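You operate a simulated robot arm through the tools that you are given. There is no shell and no other tool. Be economical: measure what you need, move in short steps, check, and stop when the job is done.

The job below is to be done with a simulated two-armed robot. You get a single attempt, and the scene is never put back.

## Task
Run the blue tube to the drum inlet and fill the drum to MAX from the orange tap.
Fine: tap shut, tube end back on the grey stub, blue cap back on. Set down upright: blue cap.

The check looks at the end state, three seconds after you hand in, the way a careful person would. Anything else that was tipped, shoved, dropped, spilled or broken makes it a failure. Lids that push on must go on centred and level and be pressed home; caps that screw on are set level and turned clockwise until they are tight.

## Robot
Two 7-joint arms with two-finger grippers on one trunk, on a base that drives. Base frame: it is fixed to the floor where the robot stands at the start and does not move with it; the origin is under the middle of the robot, x ahead of it, y to its left, z up. Units: mm, rad, N and s.
The left shoulder is at the start at [60, 123, 945], the right one opposite. With the tool pointing down near the work surface each hand reaches from about 340 to 800 mm from the robot's upright axis, wherever it stands, measured 20 degrees to its own side. Places, roughly: blue cap (3x3x5 cm) [800, -100, 800]; blue drum [900, 0, 500]; blue tap [700, -400, 1100]; drum inlet stub [800, -100, 800]; grey stub [700, -200, 800]; orange tap [800, -200, 1100]; top of the water bench [600, 100, 800]. Payload 1.47 kg a hand.
The tool frame of a hand sits at the grasp point between the pads (the TCP): z along the fingers, y along the line on which they close. The tips reach 16 mm beyond it. Largest opening 87 mm; the body of the gripper starts 55 mm behind the TCP.
Orientation is that of the tool frame in the base frame, as a unit quaternion [x, y, z, w]. With the fingers straight down and closing along the base's y, the tool's x points along the base's -x, its y along +y and its z along -z.

## Interface
- The arms move only by the tool arm_command. It takes "left_targets", "right_targets" or both (then of equal length, played together; a hand with none holds still); each is a list of rows, each a list of 7 numbers: the shift along the base's x, y, z in mm, then the turn, a rotation vector about the base's x, y, z in rad, then the opening, from 0 (shut) to 1 (fully open). In form: [[tx, ty, tz, ax, ay, az, grip], ...]. A call has 1 to 10 rows; each row shifts and turns the commanded pose from where the row before left it. A row lasts 0.2 s, in which the tool goes at most 50 mm and 0.15 rad; a call with a longer step from one row to the next is refused whole, and so is a gripper value outside its range. A pose out of reach is approached as far as the arm can. The call stops where the force on the tool passes 90 N (or 10 N more than at its start, if that is more) or the arm is blocked; 0.2 s more then pass. The fingers move at their own pace (about 153 mm/s each) and stop on an object; they squeeze with about 28 N. The grip force told is the motor's: it shows also when the fingers shut on nothing. Time passes only in rows, and 0.2 s behind the last, so rows that do not move let the fingers close. The reply holds the time, the measured pose of the TCP, the force on the tool along the base axes, the opening and the grip force, in the units named above and with some noise, with the torque about the TCP (base axes, N m) and any sound that the robot's microphone picked up, and new pictures: "pictures" is both (left out), scene, wrist or none (wrist: the cameras of the hands that moved).
- Cameras (640 x 400 px; columns grow to the right, rows downward): "scene" is now at [94.2, -25.2, 1518.3]; the picture's right is [-0.29, -0.96, 0.00], its down [-0.56, 0.17, -0.81] and it looks along [0.78, -0.23, -0.59] (base axes); focal length 265 px, centre (320, 200). "left" rides on the left gripper at [73, -12, -90] in its tool frame; the picture's right is [0.16, 0.99, 0.00], its down [-0.72, 0.12, -0.68] and it looks along [-0.67, 0.11, 0.73] (tool axes); focal length 247 px, centre (320, 200). "right" rides on the right gripper at [73, 12, -90] in its tool frame; the picture's right is [-0.16, 0.99, 0.00], its down [-0.72, -0.12, -0.68] and it looks along [-0.67, -0.11, 0.73] (tool axes); focal length 247 px, centre (320, 200). There is no depth. A picture from a camera that has moved, and an enlarged one, comes with that camera's place and axes in the base frame and with its lens.
- lift_body(by): slides the trunk up (or, below 0, down) by that many mm; the arms and the scene camera ride with it, the base frame stays. It gives what a move gives, with no picture.
- drive_base(legs): drives the robot by 1 to 6 legs, each [ahead, left, turn to the left] in mm, mm and rad, along the robot's own axes; the way and the turn of a leg run together, so that a leg with both is an arc; at most 1500 mm and 3.142 rad a leg. The arms and the cameras ride along, it lands a little off, and it stops where it bumps. It gives what a move gives, and a new picture of the scene camera.
- head_to(pan, tilt): turns the head with the scene camera to pan (to the left, within 2.094 rad either way) and tilt (down, from -0.506 to 1.204), counted from straight ahead of the robot. It gives what a move gives, and a new picture of the scene camera.
- zoom(camera, box): a new picture of the part [left, top, right, bottom] of that camera's present view, enlarged. It takes no simulated time.
- finish_job(): hands the job in; it is judged then, once.

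Work in short steps. Places have to be worked out from the pictures, the camera data and where the tool is seen: move nearer, look again, correct. Check each grasp and each placing, and mend what went wrong. You have 120 turns and 260 pictures in all, those below and enlarged ones among them. Open the grippers and draw the arms clear of the work before you hand the job in, unless the task says otherwise; then end with one line.

The tools are called after "Request:" as name(argument=value, ...) on one line, values as JSON. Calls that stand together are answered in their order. arm_command: Moves the arms, as the interface text tells. Its arguments: {"type":"object","properties":{"left_targets":{"type":"array"},"right_targets":{"type":"array"},"pictures":{"type":"string","enum":["both","scene","wrist","none"]}},"required":[]} The other tools are called the same way: lift_body (by) slides the trunk up or down; drive_base (legs) drives the base; head_to (pan, tilt) turns the head that bears the scene camera; zoom (camera, box) takes an enlarged picture of a part of a camera's view; finish_job () hands the job in.

At the start:

```text
clock: 0.0
left_tool_pos: [462.5, 48.7, 1254.9]
left_tcp_rot: [0.0, 1.0, 0.0, 0.0]
left_ft_force: [-0.4, 0.3, -0.1]
left_moment: [0.01, -0.01, 0.01]
left_gripper_width: 87.0
left_grasp_force: 0.0
right_tool_pos: [376.9, -271.8, 1311.1]
right_tcp_rot: [0.001, 1.0, 0.0, 0.0]
right_ft_force: [0.2, 0.0, -0.2]
right_moment: [-0.01, 0.01, -0.05]
right_gripper_width: 87.2
right_grasp_force: 0.0
trunk travel left (down, up): [-100.0, 130.0]
robot x, y, heading: [-1.5, -2.4, 0.002]
head pan, tilt: [-0.291, 0.628]
```

scene: 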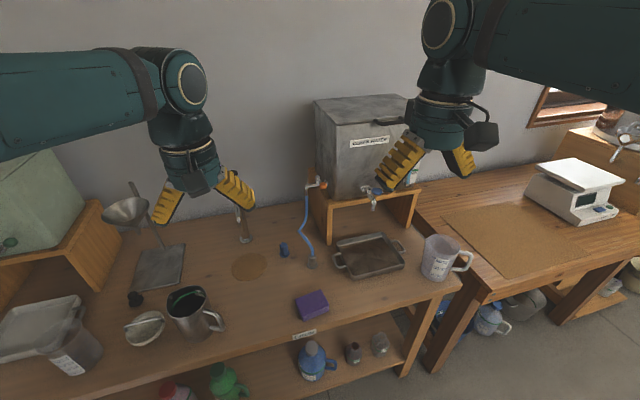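
right: 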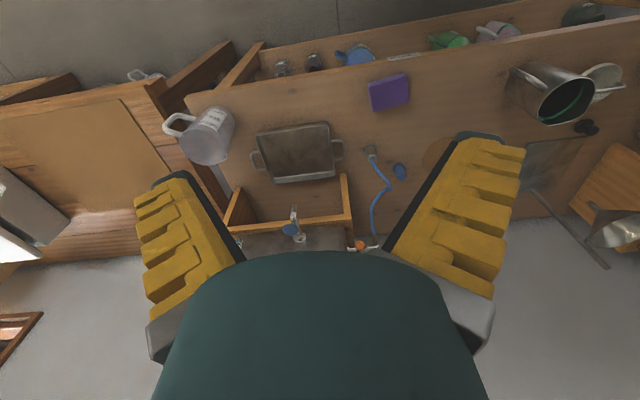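
left: 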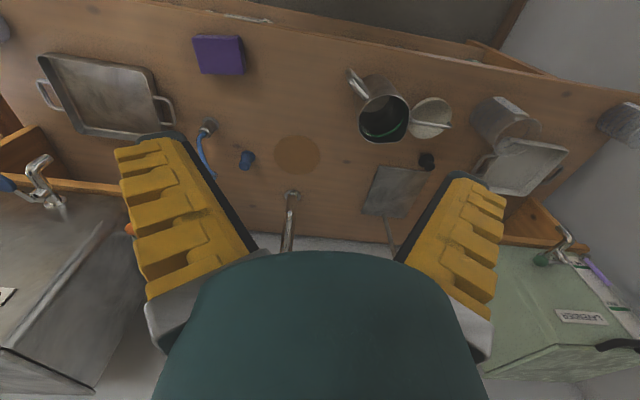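

I start by taking enlarged views of the tube, cap and tank area to understand the layout.

Request:
zoom(camera="scene", box=[220, 160, 420, 285])

Request:
zoom(camera="left", box=[140, 80, 340, 205])

Request:
zoom(camera="right", box=[280, 130, 440, 255])

```text
3.20 times, centred on (320, 222) of scene
camera zoom: at [94.2, -25.2, 1518.3], right [-0.29, -0.96, 0.0], down [-0.56, 0.17, -0.81], along [0.78, -0.23, -0.59], focal length 849 px, centre (320, 128)
```

zoom: 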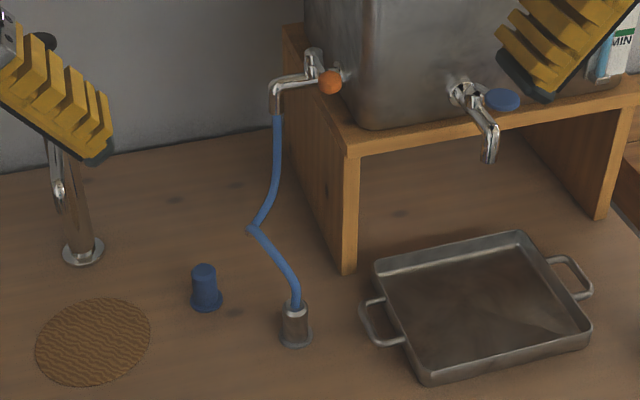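

```text
3.20 times, centred on (240, 142) of left
camera zoom: at [389.4, 36.6, 1345.6], right [-0.16, 0.99, 0.0], down [0.72, 0.12, 0.68], along [0.67, 0.11, -0.73], focal length 790 px, centre (576, 384)
```

zoom: 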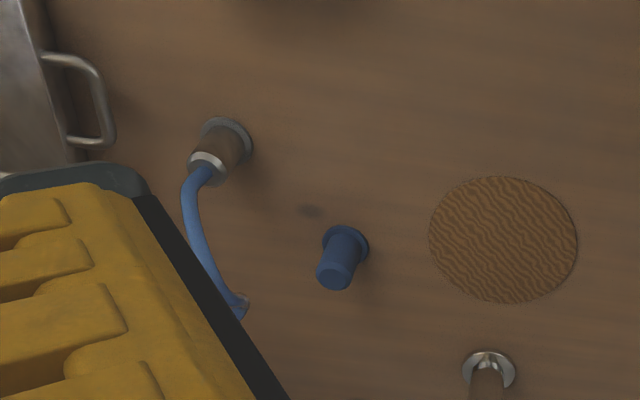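

```text
3.20 times, centred on (360, 192) of right
camera zoom: at [303.6, -261.6, 1400.4], right [0.16, 0.99, 0.0], down [0.72, -0.12, 0.68], along [0.67, -0.11, -0.73], focal length 790 px, centre (192, 224)
```

zoom: 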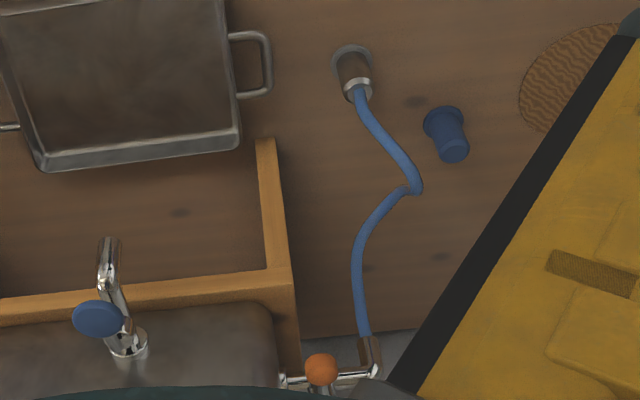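

The cap sits at about [762,-89,800], the grey stub at [682,-171], its top z≈845, the tap outlet at [849,-198,982] and the knob at about [802,-245,1038]. Next I look for the drum and its level mark.

Request:
head_to(pan=0.0, tilt=0.9)

Request:
zoom(camera="left", box=[240, 130, 360, 260])

```text
clock: 0.8
left_tool_pos: [462.2, 49.5, 1255.3]
left_tcp_rot: [0.0, 1.0, 0.0, 0.001]
left_ft_force: [-0.9, -0.1, -0.2]
left_moment: [-0.01, 0.0, -0.02]
left_gripper_width: 86.9
left_grasp_force: 0.0
right_tool_pos: [376.6, -272.8, 1310.0]
right_tcp_rot: [0.001, 1.0, 0.0, 0.002]
right_ft_force: [1.1, 0.1, 0.3]
right_moment: [0.0, 0.02, 0.02]
right_gripper_width: 86.9
right_grasp_force: 0.0
trunk travel left (down, up): [-100.0, 130.0]
robot x, y, heading: [1.6, -0.2, -0.002]
head pan, tilt: [0.0, 0.901]
camera scene: at [85.9, 0.0, 1496.0], right [0.0, -1.0, 0.0], down [-0.78, 0.0, -0.62], along [0.62, 0.0, -0.78], focal length 265 px, centre (320, 200)
```

scene: 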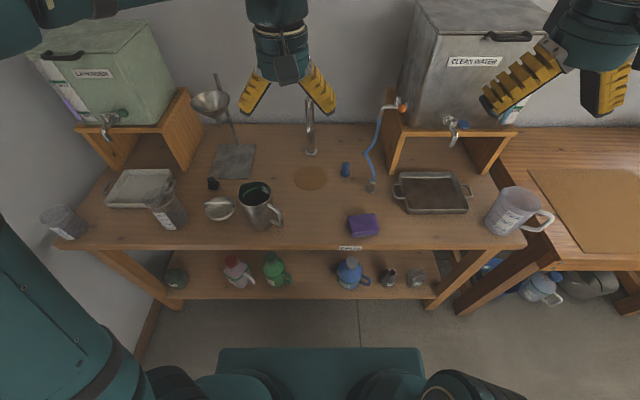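

```text
3.08 times, centred on (300, 195) of left
camera zoom: at [389.4, 36.6, 1345.6], right [-0.16, 0.99, 0.0], down [0.72, 0.12, 0.68], along [0.67, 0.11, -0.73], focal length 760 px, centre (382, 215)
```

zoom: 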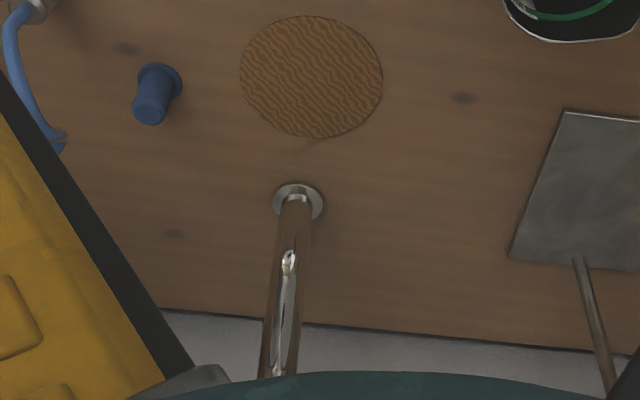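

The drum is hidden under the bench, so I back up for a view beneath the top.

Request:
drive_base(legs=[[-800, 0, 0]])

Request:
head_to(pan=0.0, tilt=0.55)

Request:
zoom(camera="scene", box=[200, 120, 440, 270])

```text
clock: 5.0
left_tool_pos: [-316.0, 50.1, 1254.9]
left_tcp_rot: [0.0, 1.0, -0.001, -0.001]
left_ft_force: [0.2, 0.1, -0.1]
left_moment: [0.01, -0.02, -0.01]
left_gripper_width: 86.9
left_grasp_force: 0.0
right_tool_pos: [-400.8, -273.3, 1309.8]
right_tcp_rot: [0.0, 1.0, 0.001, 0.0]
right_ft_force: [-0.7, 0.2, -0.6]
right_moment: [0.01, -0.03, -0.01]
right_gripper_width: 86.9
right_grasp_force: 0.0
trunk travel left (down, up): [-100.0, 130.0]
robot x, y, heading: [-778.6, 1.5, 0.002]
head pan, tilt: [0.0, 0.901]
camera scene: at [-692.3, -0.7, 1496.0], right [0.0, -1.0, 0.0], down [-0.78, 0.0, -0.62], along [0.62, 0.0, -0.78], focal length 265 px, centre (320, 200)
```

scene: 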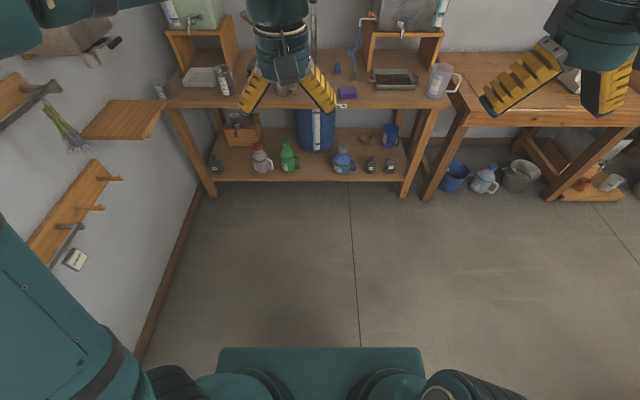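

```text
clock: 5.8
left_tool_pos: [-315.6, 49.4, 1254.9]
left_tcp_rot: [-0.002, 1.0, 0.001, 0.001]
left_ft_force: [0.9, -0.5, -0.5]
left_moment: [0.04, 0.01, 0.04]
left_gripper_width: 86.9
left_grasp_force: 0.1
right_tool_pos: [-400.4, -271.2, 1309.5]
right_tcp_rot: [0.001, 1.0, 0.0, 0.002]
right_ft_force: [-0.2, 0.4, -0.7]
right_moment: [0.04, -0.02, -0.04]
right_gripper_width: 87.1
right_grasp_force: 0.1
trunk travel left (down, up): [-100.0, 130.0]
robot x, y, heading: [-779.1, 1.1, 0.001]
head pan, tilt: [0.0, 0.55]
camera scene: at [-677.5, -0.6, 1525.2], right [0.0, -1.0, 0.0], down [-0.52, 0.0, -0.85], along [0.85, 0.0, -0.52], focal length 265 px, centre (320, 200)
```

scene: 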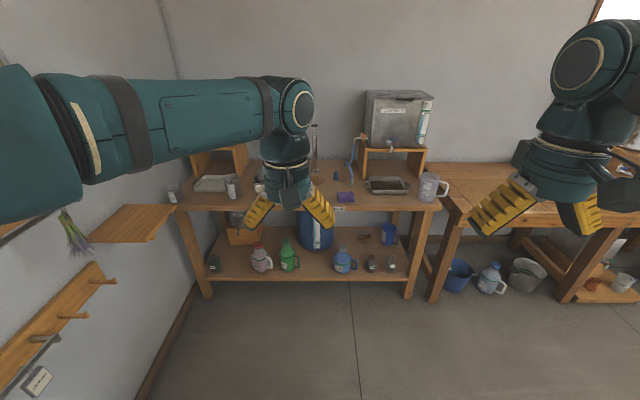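

```text
2.67 times, centred on (320, 195) of scene
camera zoom: at [-677.5, -0.6, 1525.2], right [0.0, -1.0, 0.0], down [-0.52, 0.0, -0.85], along [0.85, 0.0, -0.52], focal length 708 px, centre (320, 213)
```

zoom: 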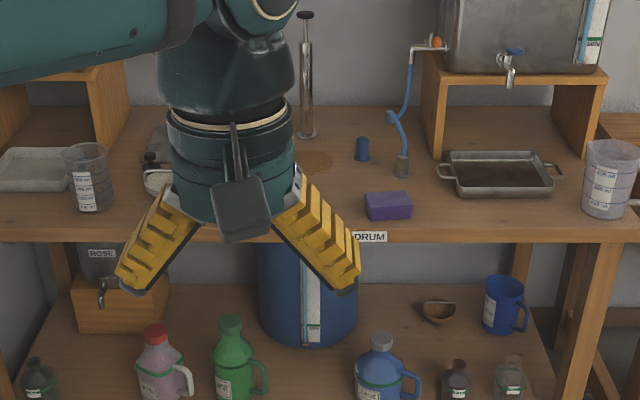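

The drum stands under the bench with a sight strip facing me. I'll drive back in and use the left wrist camera low in front of the bench edge (x≈460) to read it.

Request:
drive_base(legs=[[780, 0, 0]])

Request:
arm_command(left_targets=[[-30, 30, -50, 0, 0, 0, 0], [-20, 30, -45, 0, 0, 0, 0], [0, 10, -50, 0, -0.1, 0, 0], [0, 10, -50, 0, -0.1, 0, 0], [0, 10, -50, 0, -0.1, 0, 0], [0, 0, -50, 0, -0.1, 0, 0], [0, 0, -50, 0, -0.1, 0, 0], [0, 0, -50, 0, 0, 0, 0]], pictures="wrist")

```text
clock: 10.1
left_tool_pos: [485.7, 63.5, 1254.6]
left_tcp_rot: [-0.008, 1.0, 0.0, 0.0]
left_ft_force: [0.1, -0.6, -0.8]
left_moment: [-0.02, 0.02, 0.03]
left_gripper_width: 86.9
left_grasp_force: 0.1
right_tool_pos: [405.5, -259.7, 1310.4]
right_tcp_rot: [-0.007, 1.0, -0.001, 0.0]
right_ft_force: [-0.4, 0.5, 0.5]
right_moment: [-0.03, 0.0, -0.03]
right_gripper_width: 87.0
right_grasp_force: 0.1
trunk travel left (down, up): [-100.0, 130.0]
robot x, y, heading: [26.9, 5.3, 0.009]
head pan, tilt: [0.0, 0.55]
camera scene: at [124.5, 8.1, 1525.2], right [0.02, -1.0, 0.0], down [-0.52, -0.01, -0.85], along [0.85, 0.01, -0.52], focal length 265 px, centre (320, 200)
```

scene: 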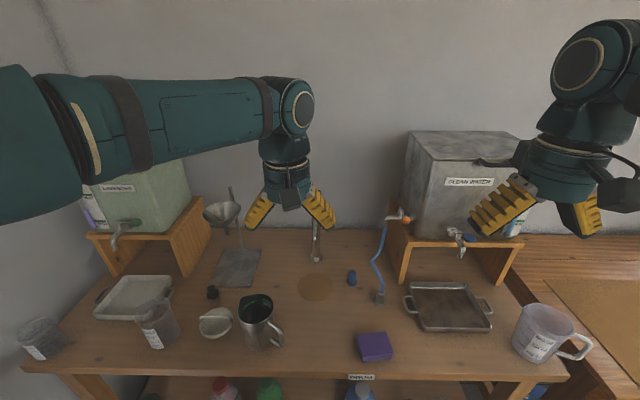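

```text
refused: row 1 steps farther than a row can; nothing moved
```

Steps were too long; I move the hand back first, then down in smaller steps.

Request:
arm_command(left_targets=[[-45, 10, 0, 0, 0, 0, 0], [-45, 10, 0, 0, 0, 0, 0], [0, 0, -48, 0, 0, 0, 0], [0, 0, -48, 0, 0, 0, 0], [0, 0, -48, 0, 0, 0, 0], [0, 0, -48, 0, 0, 0, 0], [0, 0, -48, 0, 0, 0, 0], [0, 0, -48, 0, 0, 0, 0], [0, 0, -48, 0, 0, 0, 0]], pictures="wrist")

```text
clock: 12.1
left_tool_pos: [393.0, 85.2, 919.4]
left_tcp_rot: [-0.008, 1.0, 0.0, 0.0]
left_ft_force: [0.4, -0.3, 0.0]
left_moment: [0.01, 0.01, -0.02]
left_gripper_width: 0.0
left_grasp_force: 27.9
right_tool_pos: [405.6, -261.0, 1310.9]
right_tcp_rot: [-0.007, 1.0, 0.0, 0.0]
right_ft_force: [-0.2, -0.7, -0.4]
right_moment: [-0.02, 0.01, 0.01]
right_gripper_width: 87.0
right_grasp_force: 0.0
trunk travel left (down, up): [-100.0, 130.0]
robot x, y, heading: [21.6, 6.0, 0.016]
head pan, tilt: [0.0, 0.55]
camera left: at [321.5, 70.3, 1010.3], right [-0.17, 0.98, 0.0], down [0.72, 0.13, 0.68], along [0.67, 0.12, -0.73], focal length 247 px, centre (320, 200)
```

left: 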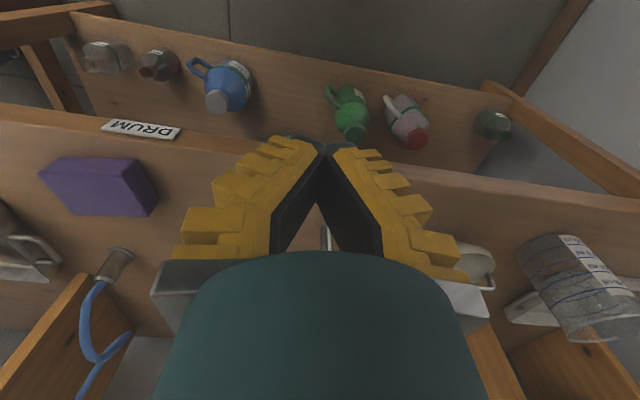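

I lower further while pitching the camera toward the drum, with the fingers open so they don't hide the view.

Request:
arm_command(left_targets=[[-6, 5, -48, 0, 0, 0, 1], [-6, 5, -48, 0, 0, 0, 1], [-5, 0, -45, 0, -0.1, 0, 1], [-5, 0, -45, 0, -0.1, 0, 1], [0, 0, 0, 0, -0.15, 0, 1], [0, 0, 0, 0, -0.15, 0, 1]], pictures="wrist")

```text
clock: 13.5
left_tool_pos: [373.4, 92.8, 732.9]
left_tcp_rot: [-0.007, 0.969, -0.001, 0.249]
left_ft_force: [-0.4, -0.8, 0.1]
left_moment: [0.04, -0.01, 0.02]
left_gripper_width: 86.8
left_grasp_force: 0.0
right_tool_pos: [406.3, -259.9, 1310.1]
right_tcp_rot: [-0.006, 1.0, 0.0, 0.001]
right_ft_force: [-0.1, -0.5, 0.3]
right_moment: [-0.01, -0.02, 0.0]
right_gripper_width: 86.9
right_grasp_force: 0.1
trunk travel left (down, up): [-100.0, 130.0]
robot x, y, heading: [22.7, 3.4, 0.019]
head pan, tilt: [0.0, 0.55]
camera left: at [266.4, 79.5, 776.6], right [-0.15, 0.98, -0.08], down [0.31, 0.13, 0.94], along [0.94, 0.12, -0.32], focal length 247 px, centre (320, 200)
```

left: 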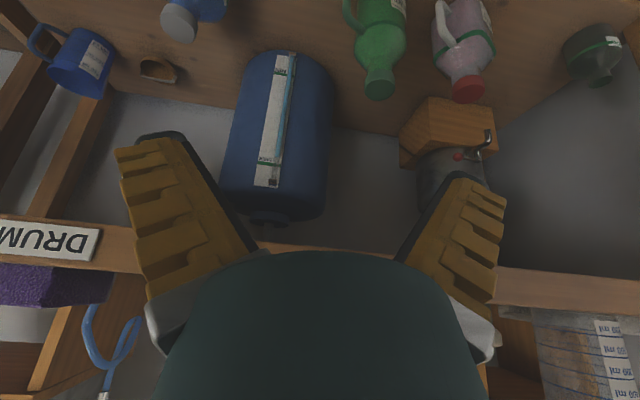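

Excellent: the full sight strip is visible. I enlarge it.

Request:
zoom(camera="left", box=[220, 40, 340, 220])

Request:
zoom(camera="left", box=[245, 145, 305, 195])

```text
2.22 times, centred on (280, 130) of left
camera zoom: at [266.4, 79.5, 776.6], right [-0.15, 0.98, -0.08], down [0.31, 0.13, 0.94], along [0.94, 0.12, -0.32], focal length 549 px, centre (409, 356)
```

zoom: 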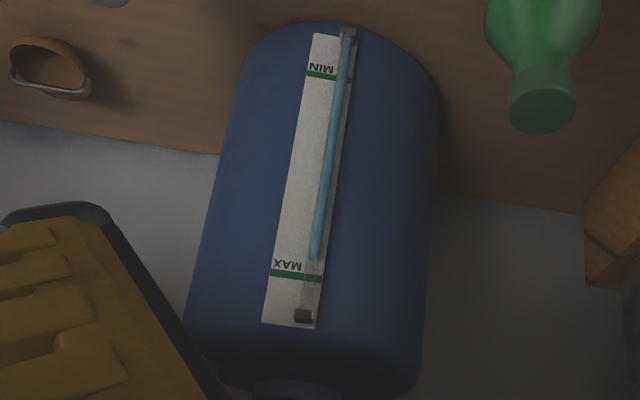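

```text
8.00 times, centred on (275, 170) of left
camera zoom: at [266.4, 79.5, 776.6], right [-0.15, 0.98, -0.08], down [0.31, 0.13, 0.94], along [0.94, 0.12, -0.32], focal length 1976 px, centre (680, 440)
```

zoom: 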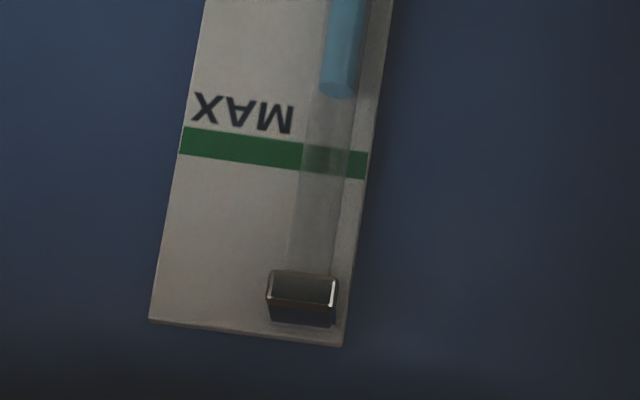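

The drum is just below MAX, so only a little water is needed. The left hand stays here as the drum watcher. I bring the right hand toward the cap, turning it so the fingers close along x (the tube hangs near on the −y side).

Request:
arm_command(right_targets=[[28, 21, -34, 0, 0, -0.15, 1], [28, 21, -34, 0, 0, -0.15, 1], [28, 21, -34, 0, 0, -0.15, 1], [28, 21, -34, 0, 0, -0.15, 1], [28, 21, -34, 0, 0, -0.15, 1], [28, 21, -34, 0, 0, -0.15, 1], [28, 21, -34, 0, 0, -0.15, 0.6], [28, 21, -34, 0, 0, -0.15, 0.6], [0, 0, 0, 0, 0, -0.15, 0.6], [0, 0, 0, 0, 0, -0.15, 0.6]], pictures="both")

```text
clock: 15.7
left_tool_pos: [373.9, 94.2, 731.8]
left_tcp_rot: [-0.009, 0.969, -0.002, 0.247]
left_ft_force: [-0.1, -0.2, -0.5]
left_moment: [-0.02, 0.0, 0.01]
left_gripper_width: 87.4
left_grasp_force: 0.0
right_tool_pos: [629.2, -91.6, 1036.8]
right_tcp_rot: [0.677, 0.736, -0.001, 0.0]
right_ft_force: [0.8, 0.2, 0.7]
right_moment: [0.01, -0.02, -0.01]
right_gripper_width: 57.2
right_grasp_force: 3.5
trunk travel left (down, up): [-100.0, 130.0]
robot x, y, heading: [25.6, 4.7, 0.013]
head pan, tilt: [0.0, 0.55]
camera scene: at [124.4, 8.4, 1525.2], right [0.02, -1.0, 0.0], down [-0.52, -0.01, -0.85], along [0.85, 0.01, -0.52], focal length 265 px, centre (320, 200)
camera right: at [634.8, -18.3, 1127.3], right [1.0, -0.08, 0.0], down [-0.06, -0.73, 0.68], along [-0.05, -0.68, -0.73], focal length 247 px, centre (320, 200)
```

scene: 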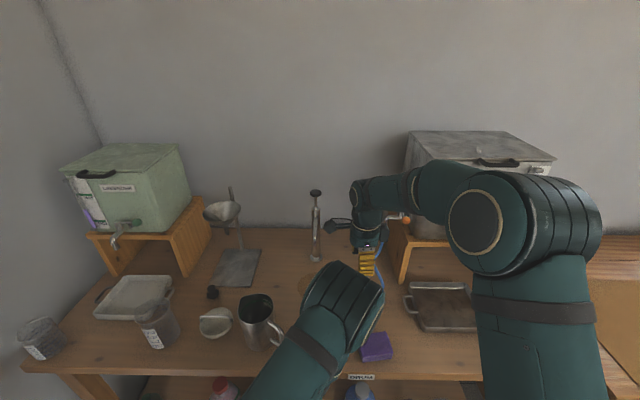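
right: 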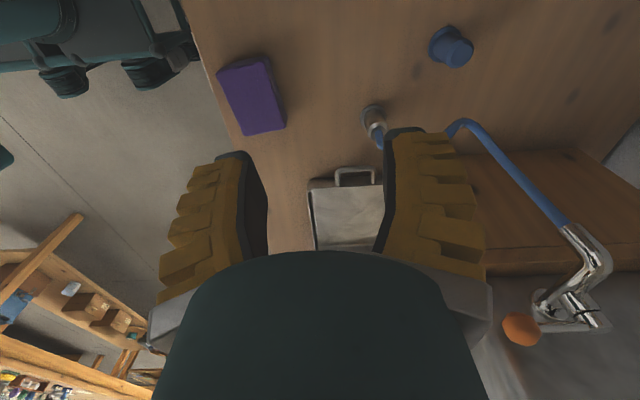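

Good view. I enlarge the cap, tube end and tap.

Request:
zoom(camera="right", box=[350, 10, 510, 150])

Request:
zoom(camera="right", box=[480, 200, 640, 360])

```text
2.86 times, centred on (430, 80) of right
camera zoom: at [634.8, -18.3, 1127.3], right [1.0, -0.08, 0.0], down [-0.06, -0.73, 0.68], along [-0.05, -0.68, -0.73], focal length 706 px, centre (6, 543)
```

zoom: 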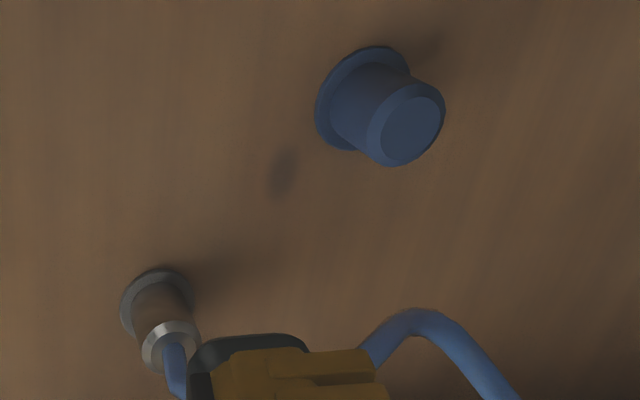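

```text
2.50 times, centred on (560, 280) of right
camera zoom: at [634.8, -18.3, 1127.3], right [1.0, -0.08, 0.0], down [-0.06, -0.73, 0.68], along [-0.05, -0.68, -0.73], focal length 617 px, centre (-280, 0)
```

zoom: 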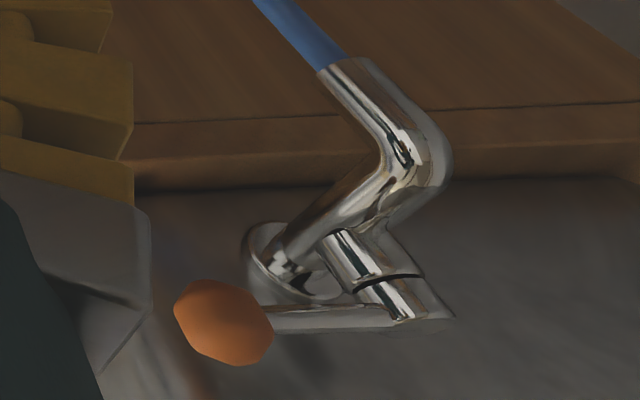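

Triangulating, the cap is at [773,-92], top about 850; the stub at [696,-169]; the knob at about [780,-238,1054] on a lever whose stem is at about [835,-238]. I move over the cap and look again.

Request:
arm_command(right_targets=[[36, 0, -20, 0, 0, -0.03, 0.65], [36, 0, -20, 0, 0, -0.03, 0.65], [36, 0, -20, 0, 0, 0, 0.65], [36, 0, -20, 0, 0, 0, 0.65]], pictures="wrist")

```text
clock: 16.7
left_tool_pos: [373.5, 92.3, 731.7]
left_tcp_rot: [-0.008, 0.969, -0.002, 0.247]
left_ft_force: [0.8, -0.1, -0.6]
left_moment: [0.02, 0.0, 0.05]
left_gripper_width: 87.2
left_grasp_force: 0.0
right_tool_pos: [774.2, -93.8, 956.4]
right_tcp_rot: [0.698, 0.716, -0.002, 0.0]
right_ft_force: [-0.3, 0.4, 0.7]
right_moment: [0.02, 0.02, -0.05]
right_gripper_width: 61.5
right_grasp_force: 3.4
trunk travel left (down, up): [-100.0, 130.0]
robot x, y, heading: [25.1, 3.6, 0.021]
head pan, tilt: [0.0, 0.55]
camera right: at [784.5, -20.5, 1045.1], right [0.99, -0.13, 0.0], down [-0.09, -0.73, 0.68], along [-0.09, -0.68, -0.73], focal length 247 px, centre (320, 200)
```

right: 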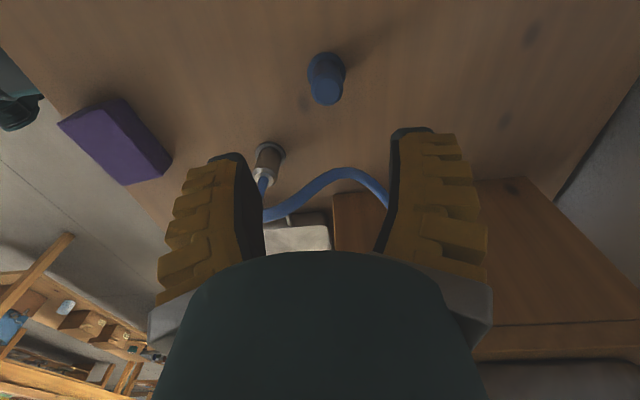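

The cap reads about [778,-89]. I descend to just above its top and check again.

Request:
arm_command(right_targets=[[2, 2, -42, 0, 0, 0, 0.65], [2, 2, -42, 0, 0, 0, 0.65]], pictures="wrist")

Request:
zoom(camera="scene", box=[290, 180, 450, 310])

```text
clock: 17.3
left_tool_pos: [373.1, 93.0, 731.5]
left_tcp_rot: [-0.008, 0.969, -0.002, 0.247]
left_ft_force: [0.4, 0.1, -0.5]
left_moment: [-0.02, 0.01, -0.01]
left_gripper_width: 87.3
left_grasp_force: 0.0
right_tool_pos: [778.6, -87.8, 868.7]
right_tcp_rot: [0.698, 0.716, -0.001, 0.0]
right_ft_force: [0.2, -1.2, 0.5]
right_moment: [-0.01, 0.02, 0.03]
right_gripper_width: 61.3
right_grasp_force: 3.9
trunk travel left (down, up): [-100.0, 130.0]
robot x, y, heading: [23.0, 4.2, 0.015]
head pan, tilt: [0.0, 0.55]
camera right: at [788.5, -15.4, 959.8], right [0.99, -0.13, 0.0], down [-0.1, -0.73, 0.68], along [-0.09, -0.67, -0.73], focal length 247 px, centre (320, 200)
```

right: 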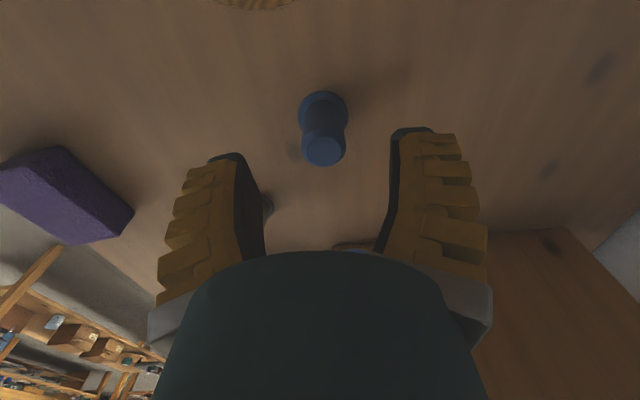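

```text
3.08 times, centred on (370, 245) of scene
camera zoom: at [124.5, 8.0, 1525.2], right [0.02, -1.0, 0.0], down [-0.52, -0.01, -0.85], along [0.85, 0.01, -0.52], focal length 816 px, centre (166, 62)
```

zoom: 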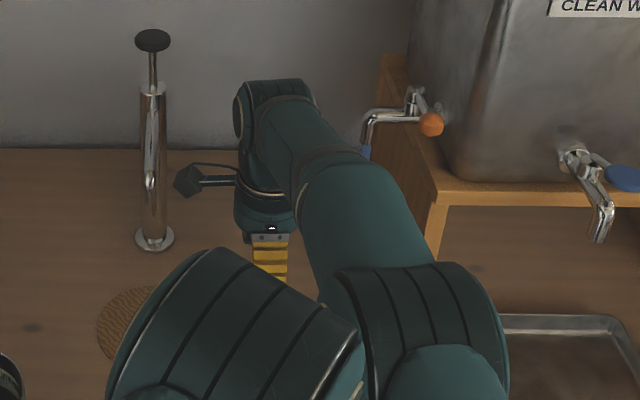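

The cap is centred between the fingers; I lower by 36 mm, shift y slightly (+5) and close on the cap.

Request:
arm_command(right_targets=[[1, 4, -18, 0, 0, 0, 0.6], [0, 1, -16, 0, 0, 0, 0.6], [0, 0, 0, 0, 0, 0, 0], [0, 0, 0, 0, 0, 0, 0]], pictures="wrist")

```text
clock: 18.3
left_tool_pos: [372.5, 94.4, 731.3]
left_tcp_rot: [-0.008, 0.969, -0.002, 0.248]
left_ft_force: [0.7, -0.1, 0.8]
left_moment: [-0.02, 0.0, 0.01]
left_gripper_width: 87.0
left_grasp_force: 0.1
right_tool_pos: [778.7, -82.0, 840.1]
right_tcp_rot: [0.698, 0.716, 0.0, 0.001]
right_ft_force: [1.3, 2.8, 6.9]
right_moment: [0.13, -0.01, -0.01]
right_gripper_width: 16.0
right_grasp_force: 28.1
trunk travel left (down, up): [-100.0, 130.0]
robot x, y, heading: [25.5, 6.6, 0.013]
head pan, tilt: [0.0, 0.55]
camera right: at [788.0, -8.7, 929.4], right [0.99, -0.13, 0.0], down [-0.1, -0.73, 0.68], along [-0.09, -0.67, -0.73], focal length 247 px, centre (320, 200)
```

right: 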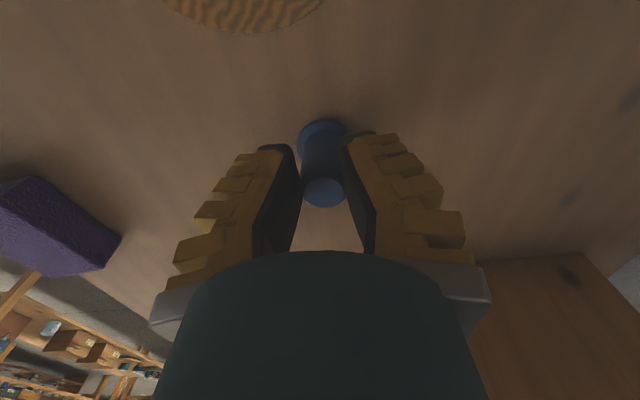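

The width is only 16 mm with an upward force of 7 N, so I check the grasp closely.

Request:
zoom(camera="right", box=[230, 100, 410, 260])

```text
2.50 times, centred on (320, 180) of right
camera zoom: at [788.0, -8.7, 929.4], right [0.99, -0.13, 0.0], down [-0.1, -0.73, 0.68], along [-0.09, -0.67, -0.73], focal length 617 px, centre (320, 250)
```

zoom: 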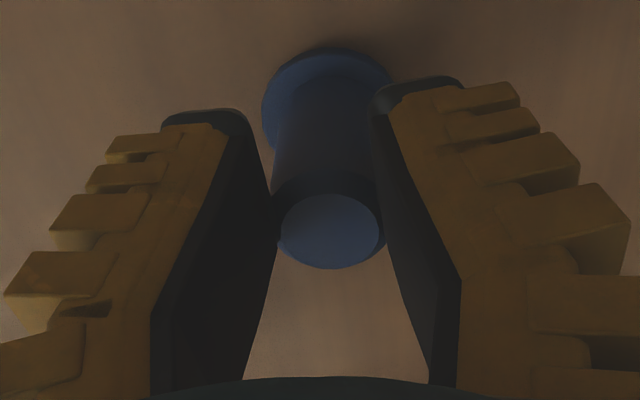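

The cap body really is about 16 mm across, so the grasp is good. I pull up gently to learn whether it is a push-on or a screw cap.

Request:
arm_command(right_targets=[[0, 0, 6, 0, 0, 0, 0], [0, 0, 6, 0, 0, 0, 0], [0, 0, 6, 0, 0, 0, 0]], pictures="wrist")

```text
clock: 19.1
left_tool_pos: [372.1, 94.3, 732.3]
left_tcp_rot: [-0.008, 0.969, -0.001, 0.248]
left_ft_force: [0.2, -0.5, 0.2]
left_moment: [-0.03, -0.02, 0.0]
left_gripper_width: 87.0
left_grasp_force: 0.0
right_tool_pos: [777.8, -83.0, 858.5]
right_tcp_rot: [0.698, 0.716, -0.001, 0.0]
right_ft_force: [0.1, 0.5, -0.5]
right_moment: [-0.01, 0.0, 0.02]
right_gripper_width: 0.1
right_grasp_force: 28.1
trunk travel left (down, up): [-100.0, 130.0]
robot x, y, heading: [23.7, 7.0, 0.018]
head pan, tilt: [0.0, 0.55]
camera right: at [787.0, -11.0, 947.5], right [0.99, -0.13, 0.0], down [-0.1, -0.73, 0.68], along [-0.09, -0.68, -0.73], focal length 247 px, centre (320, 200)
```

right: 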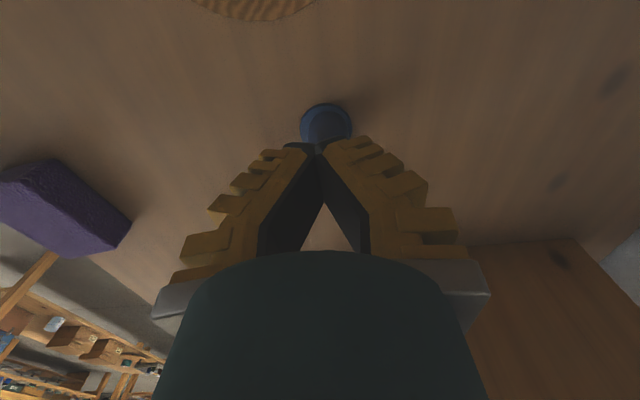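

The fingers only pinched the rim. Comparing rays from all views, the bench top is really near z≈770, so the cap is at about [782,-94], top≈828. I open, shift and regrasp lower.

Request:
arm_command(right_targets=[[4, -11, 0, 0, 0, 0, 0.6], [0, 0, 0, 0, 0, 0, 0.6], [0, 0, -25, 0, 0, 0, 0.6], [0, 0, -20, 0, 0, 0, 0.6]], pictures="wrist")

Request:
zoom(camera="right", box=[230, 100, 410, 260])

```text
clock: 20.1
left_tool_pos: [372.7, 95.1, 731.5]
left_tcp_rot: [-0.008, 0.969, -0.003, 0.247]
left_ft_force: [0.8, -0.1, -0.4]
left_moment: [0.0, 0.0, 0.01]
left_gripper_width: 87.2
left_grasp_force: 0.1
right_tool_pos: [780.2, -93.6, 814.2]
right_tcp_rot: [0.697, 0.717, -0.001, 0.001]
right_ft_force: [-0.8, 1.1, -0.2]
right_moment: [-0.01, 0.0, -0.01]
right_gripper_width: 57.4
right_grasp_force: 3.6
trunk travel left (down, up): [-100.0, 130.0]
robot x, y, heading: [26.5, 6.8, 0.015]
head pan, tilt: [0.0, 0.55]
camera right: at [789.3, -21.8, 903.8], right [0.99, -0.13, 0.0], down [-0.1, -0.73, 0.68], along [-0.09, -0.68, -0.73], focal length 247 px, centre (320, 200)
```

right: 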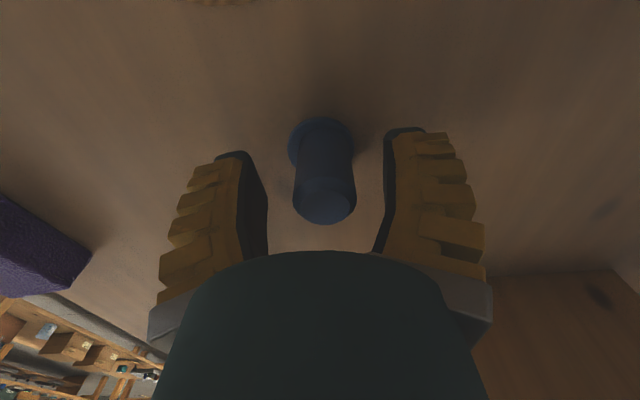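

```text
2.50 times, centred on (320, 180) of right
camera zoom: at [789.3, -21.8, 903.8], right [0.99, -0.13, 0.0], down [-0.1, -0.73, 0.68], along [-0.09, -0.68, -0.73], focal length 617 px, centre (320, 250)
```

zoom: 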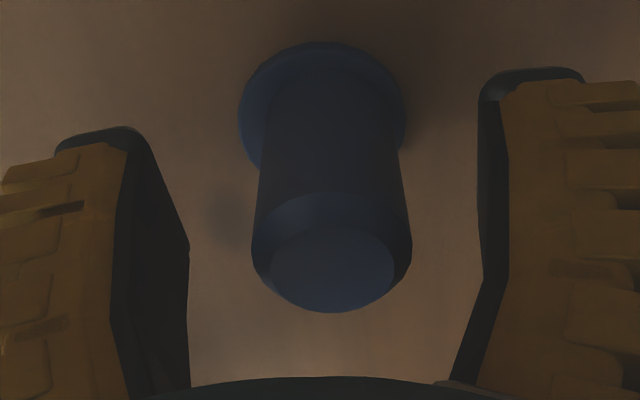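

Now centred. I lower a few more mm and close.

Request:
arm_command(right_targets=[[0, -2, -7, 0, 0, 0, 0.5], [0, 0, 0, 0, 0, 0, 0], [0, 0, 0, 0, 0, 0, 0]], pictures="none")

Request:
arm_command(right_targets=[[0, 0, 4, 0, 0, 0, 0], [0, 0, 4, 0, 0, 0, 0]], pictures="wrist")

```text
clock: 20.9
left_tool_pos: [373.8, 93.5, 732.8]
left_tcp_rot: [-0.008, 0.969, -0.002, 0.248]
left_ft_force: [0.0, -0.2, 0.3]
left_moment: [-0.01, 0.05, 0.03]
left_gripper_width: 86.9
left_grasp_force: 0.1
right_tool_pos: [779.4, -97.2, 808.1]
right_tcp_rot: [0.698, 0.716, -0.001, 0.001]
right_ft_force: [0.8, 0.1, 1.2]
right_moment: [0.01, 0.01, -0.01]
right_gripper_width: 19.7
right_grasp_force: 28.4
right hand out of reach, approached as far as the arm can: row 1
trunk travel left (down, up): [-100.0, 130.0]
robot x, y, heading: [23.9, 7.7, 0.019]
head pan, tilt: [0.0, 0.55]
```

```text
clock: 21.5
left_tool_pos: [374.2, 95.2, 734.0]
left_tcp_rot: [-0.009, 0.969, -0.002, 0.248]
left_ft_force: [0.2, -0.2, 0.2]
left_moment: [-0.01, 0.0, 0.0]
left_gripper_width: 87.2
left_grasp_force: 0.1
right_tool_pos: [778.5, -95.8, 815.4]
right_tcp_rot: [0.698, 0.716, -0.001, 0.001]
right_ft_force: [0.9, -0.1, 0.1]
right_moment: [-0.03, -0.01, 0.02]
right_gripper_width: 19.2
right_grasp_force: 28.4
trunk travel left (down, up): [-100.0, 130.0]
robot x, y, heading: [24.7, 10.2, 0.018]
head pan, tilt: [0.0, 0.55]
camera right: at [787.8, -22.9, 905.2], right [0.99, -0.13, 0.0], down [-0.1, -0.73, 0.68], along [-0.09, -0.68, -0.73], focal length 247 px, centre (320, 200)
```

right: 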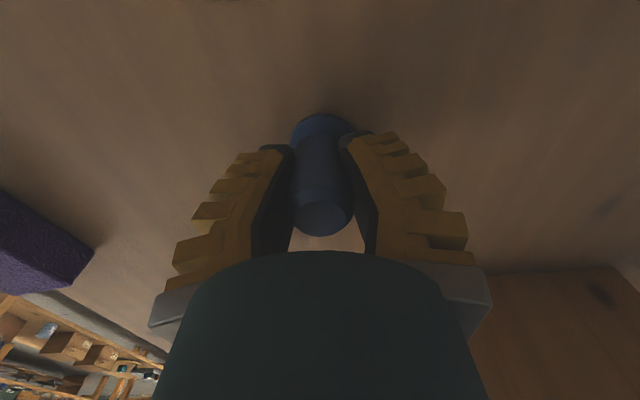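

It lifts with no resistance, so it's a push-on cap. I raise it well clear of the stub and look.

Request:
arm_command(right_targets=[[0, 0, 15, 0, 0, 0, 0], [0, 0, 25, 0, 0, 0, 0], [0, 0, 30, 0, 0, 0, 0]], pictures="wrist")

Request:
zoom(camera="right", box=[230, 60, 410, 260])

```text
clock: 22.3
left_tool_pos: [373.6, 94.2, 732.2]
left_tcp_rot: [-0.009, 0.969, -0.001, 0.248]
left_ft_force: [-0.7, 0.2, 0.1]
left_moment: [-0.02, -0.02, 0.0]
left_gripper_width: 87.0
left_grasp_force: 0.0
right_tool_pos: [782.9, -94.7, 887.4]
right_tcp_rot: [0.698, 0.716, -0.001, 0.0]
right_ft_force: [-0.3, -0.2, -0.1]
right_moment: [-0.03, -0.02, 0.01]
right_gripper_width: 0.0
right_grasp_force: 28.2
right hand out of reach, approached as far as the arm can: row 2
trunk travel left (down, up): [-100.0, 130.0]
robot x, y, heading: [25.6, 7.4, 0.011]
head pan, tilt: [0.0, 0.55]
camera right: at [792.5, -21.4, 976.7], right [0.99, -0.13, 0.0], down [-0.1, -0.73, 0.68], along [-0.09, -0.68, -0.73], focal length 247 px, centre (320, 200)
```

right: 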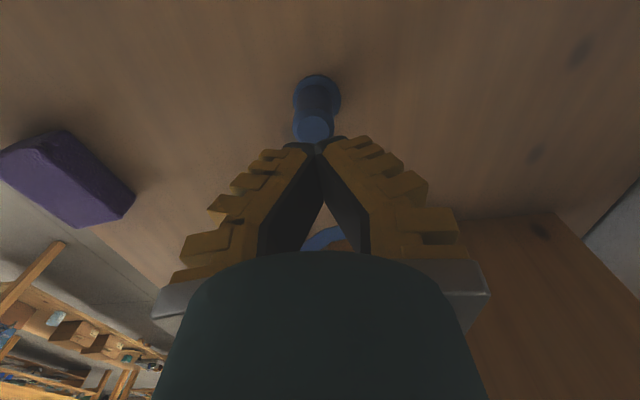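

```text
2.00 times, centred on (320, 160) of right
camera zoom: at [792.5, -21.4, 976.7], right [0.99, -0.13, 0.0], down [-0.1, -0.73, 0.68], along [-0.09, -0.68, -0.73], focal length 494 px, centre (320, 280)
```

zoom: 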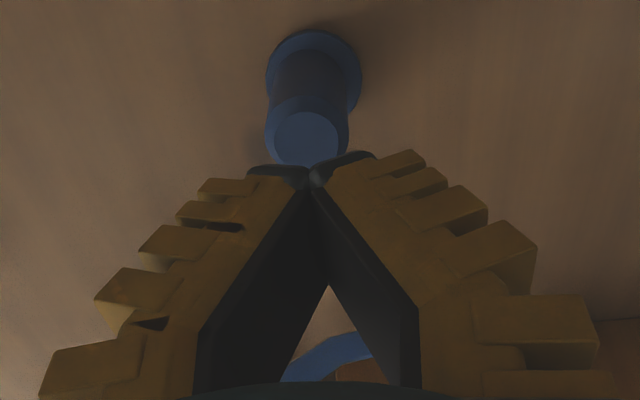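

The cap slipped out again, and the arm is at the edge of its reach here. I draw both hands back a bit and drive 50 mm nearer for a better posture.

Request:
arm_command(right_targets=[[-40, 10, 25, 0, 0, 0, 0.5], [-20, 5, 20, 0, 0, 0, 0.5]], left_targets=[[-10, 0, -5, 0, 0, 0, 1], [-10, 0, -5, 0, 0, 0, 1]], pictures="none")

Request:
drive_base(legs=[[55, 0, 0]])

```text
clock: 22.9
left_tool_pos: [351.8, 93.5, 722.5]
left_tcp_rot: [-0.008, 0.969, -0.001, 0.248]
left_ft_force: [1.0, -0.2, -0.5]
left_moment: [-0.01, 0.01, -0.02]
left_gripper_width: 87.0
left_grasp_force: 0.1
right_tool_pos: [779.5, -68.4, 930.1]
right_tcp_rot: [0.698, 0.716, -0.002, -0.001]
right_ft_force: [0.7, -0.5, -0.5]
right_moment: [0.0, 0.01, -0.05]
right_gripper_width: 49.2
right_grasp_force: 3.9
right hand out of reach, approached as far as the arm can: row 1, 2
trunk travel left (down, up): [-100.0, 130.0]
robot x, y, heading: [25.6, 3.8, 0.013]
head pan, tilt: [0.0, 0.55]
```

```text
clock: 23.9
left_tool_pos: [408.5, 96.3, 721.3]
left_tcp_rot: [-0.009, 0.969, -0.001, 0.247]
left_ft_force: [0.2, 0.7, 0.6]
left_moment: [-0.02, 0.02, 0.05]
left_gripper_width: 86.9
left_grasp_force: 0.0
right_tool_pos: [837.8, -68.1, 928.5]
right_tcp_rot: [0.697, 0.717, -0.002, 0.0]
right_ft_force: [-0.4, -0.3, -0.1]
right_moment: [-0.01, 0.02, 0.01]
right_gripper_width: 49.2
right_grasp_force: 3.7
trunk travel left (down, up): [-100.0, 130.0]
robot x, y, heading: [78.6, 10.9, 0.018]
head pan, tilt: [0.0, 0.55]
camera scene: at [181.5, 9.2, 1525.1], right [0.02, -1.0, 0.0], down [-0.52, -0.01, -0.85], along [0.85, 0.02, -0.52], focal length 265 px, centre (320, 200)
```

scene: 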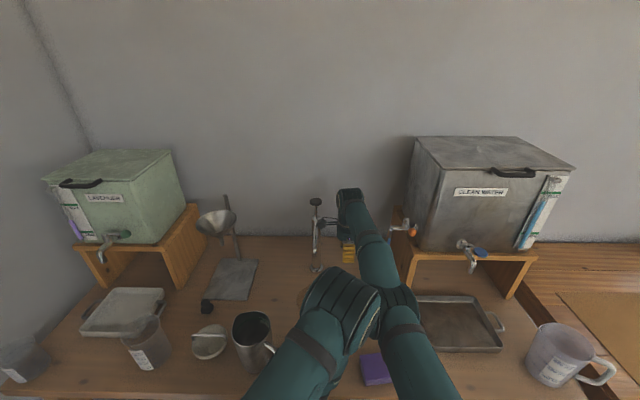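

The scene is undisturbed. I bring the hand back toward above the cap and verify where it goes.

Request:
arm_command(right_targets=[[-25, -9, 0, 0, 0, 0, 0.6], [-25, -9, 0, 0, 0, 0, 0.6], [0, 0, -25, 0, 0, 0, 0.6]], pictures="wrist")

```text
clock: 24.7
left_tool_pos: [407.6, 96.5, 721.6]
left_tcp_rot: [-0.009, 0.969, -0.001, 0.248]
left_ft_force: [0.5, -0.1, 0.2]
left_moment: [0.0, -0.01, -0.02]
left_gripper_width: 87.0
left_grasp_force: 0.1
right_tool_pos: [787.1, -83.2, 907.0]
right_tcp_rot: [0.697, 0.717, -0.001, 0.0]
right_ft_force: [-1.5, -0.3, 0.1]
right_moment: [0.02, -0.03, -0.02]
right_gripper_width: 57.0
right_grasp_force: 3.7
trunk travel left (down, up): [-100.0, 130.0]
robot x, y, heading: [80.8, 2.8, 0.017]
head pan, tilt: [0.0, 0.55]
camera right: at [795.9, -11.4, 996.6], right [0.99, -0.13, 0.0], down [-0.1, -0.73, 0.68], along [-0.09, -0.68, -0.73], focal length 247 px, centre (320, 200)
```

right: 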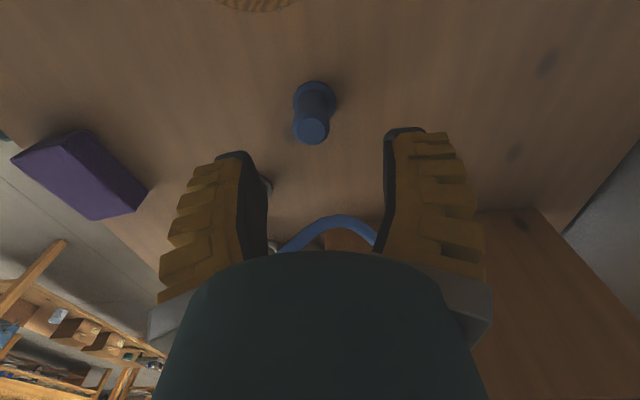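

Reach is fine now. I descend around the cap, a little lower than before, and grip.

Request:
arm_command(right_targets=[[-4, -8, -38, 0, 0, 0, 0.6], [-3, -4, -38, 0, 0, 0, 0.6], [0, 0, -27, 0, 0, 0, 0.6], [0, 0, 0, 0, 0, 0, 0], [0, 0, 0, 0, 0, 0, 0]], pictures="wrist")

Request:
zoom(camera="right", box=[230, 90, 410, 260])

```text
clock: 25.9
left_tool_pos: [407.2, 95.8, 721.3]
left_tcp_rot: [-0.009, 0.969, -0.001, 0.247]
left_ft_force: [0.6, -0.8, 0.2]
left_moment: [0.0, 0.0, -0.01]
left_gripper_width: 87.0
left_grasp_force: 0.1
right_tool_pos: [778.3, -98.5, 803.6]
right_tcp_rot: [0.698, 0.717, -0.001, 0.0]
right_ft_force: [0.9, 0.6, -0.2]
right_moment: [0.01, 0.03, -0.01]
right_gripper_width: 19.6
right_grasp_force: 28.6
trunk travel left (down, up): [-100.0, 130.0]
robot x, y, heading: [79.1, 7.6, 0.015]
head pan, tilt: [0.0, 0.55]
camera right: at [788.4, -24.6, 893.0], right [0.99, -0.13, 0.0], down [-0.09, -0.73, 0.68], along [-0.09, -0.68, -0.73], focal length 247 px, centre (320, 200)
```

right: 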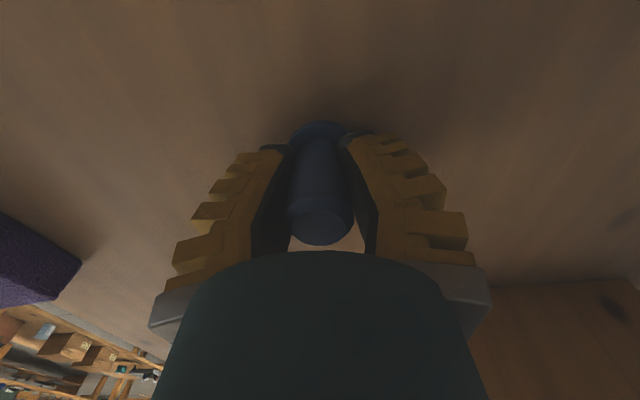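

```text
2.35 times, centred on (320, 175) of right
camera zoom: at [788.4, -24.6, 893.0], right [0.99, -0.13, 0.0], down [-0.09, -0.73, 0.68], along [-0.09, -0.68, -0.73], focal length 581 px, centre (320, 259)
```

zoom: 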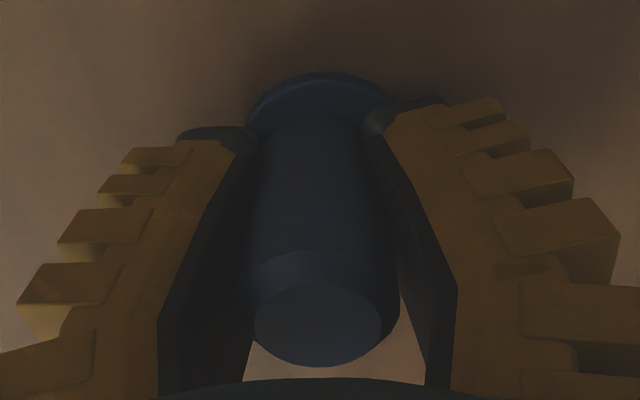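

Solid, centred grip just above the flange. I pull just 3 mm and read the force.

Request:
arm_command(right_targets=[[0, 0, 3, 0, 0, 0, 0]], pictures="none")

Request:
arm_command(right_targets=[[0, 0, 3, 0, 0, 0, 0]], pictures="wrist")

```text
clock: 26.3
left_tool_pos: [407.8, 95.2, 721.9]
left_tcp_rot: [-0.009, 0.969, -0.002, 0.247]
left_ft_force: [0.0, 0.6, 0.7]
left_moment: [0.02, 0.0, -0.01]
left_gripper_width: 87.0
left_grasp_force: 0.1
right_tool_pos: [778.1, -96.9, 804.9]
right_tcp_rot: [0.696, 0.718, -0.002, -0.001]
right_ft_force: [-0.6, 0.9, 0.2]
right_moment: [0.01, -0.03, -0.02]
right_gripper_width: 19.5
right_grasp_force: 28.1
trunk travel left (down, up): [-100.0, 130.0]
robot x, y, heading: [77.9, 7.2, 0.016]
head pan, tilt: [0.0, 0.55]
```

```text
clock: 26.7
left_tool_pos: [408.3, 96.5, 721.5]
left_tcp_rot: [-0.009, 0.969, -0.002, 0.247]
left_ft_force: [0.4, -0.3, 0.2]
left_moment: [-0.01, 0.01, 0.01]
left_gripper_width: 86.8
left_grasp_force: 0.1
right_tool_pos: [779.0, -96.2, 808.2]
right_tcp_rot: [0.697, 0.717, -0.002, 0.0]
right_ft_force: [0.4, 0.8, -0.1]
right_moment: [0.05, -0.01, 0.01]
right_gripper_width: 19.2
right_grasp_force: 27.7
trunk travel left (down, up): [-100.0, 130.0]
robot x, y, heading: [80.7, 12.1, 0.017]
head pan, tilt: [0.0, 0.55]
camera right: at [787.9, -24.7, 898.0], right [0.99, -0.13, 0.0], down [-0.09, -0.73, 0.68], along [-0.09, -0.68, -0.73], focal length 247 px, centre (320, 200)
```

right: 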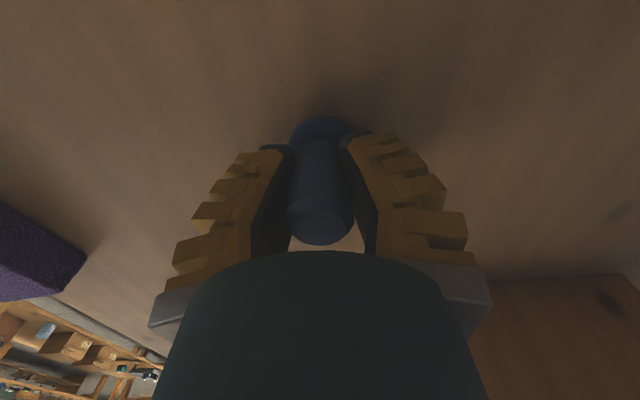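

The cap top stays fixed relative to the hand and there's no force, so it is sliding off freely. I continue slowly.

Request:
arm_command(right_targets=[[0, 0, 5, 0, 0, 0, 0], [0, 0, 5, 0, 0, 0, 0], [0, 0, 5, 0, 0, 0, 0]], pictures="wrist")

Request:
zoom(camera="right", box=[230, 90, 410, 260])

```text
clock: 27.5
left_tool_pos: [408.5, 96.7, 721.4]
left_tcp_rot: [-0.009, 0.969, -0.002, 0.247]
left_ft_force: [-0.3, -0.6, 0.2]
left_moment: [-0.03, -0.02, 0.0]
left_gripper_width: 87.2
left_grasp_force: 0.0
right_tool_pos: [777.8, -96.7, 823.8]
right_tcp_rot: [0.697, 0.717, -0.002, -0.001]
right_ft_force: [0.0, 0.1, -0.3]
right_moment: [0.02, 0.03, 0.02]
right_gripper_width: 18.9
right_grasp_force: 28.4
trunk travel left (down, up): [-100.0, 130.0]
robot x, y, heading: [78.8, 9.5, 0.013]
head pan, tilt: [0.0, 0.55]
camera right: at [787.3, -24.7, 913.7], right [0.99, -0.13, 0.0], down [-0.09, -0.73, 0.68], along [-0.09, -0.68, -0.73], focal length 247 px, centre (320, 200)
```

right: 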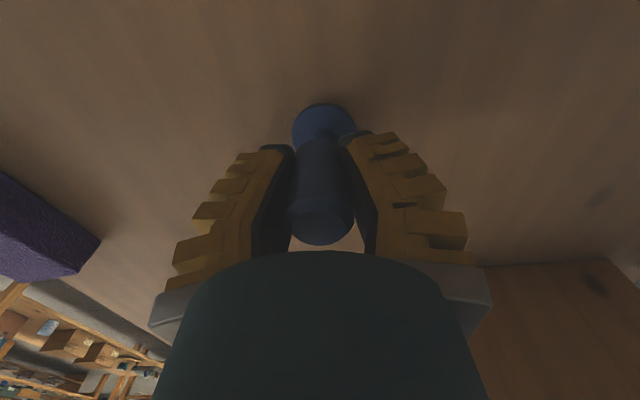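

```text
2.35 times, centred on (320, 175) of right
camera zoom: at [787.3, -24.7, 913.7], right [0.99, -0.13, 0.0], down [-0.09, -0.73, 0.68], along [-0.09, -0.68, -0.73], focal length 581 px, centre (320, 259)
```

zoom: 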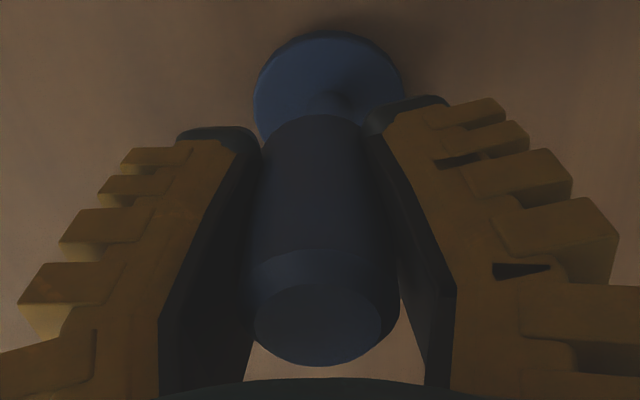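

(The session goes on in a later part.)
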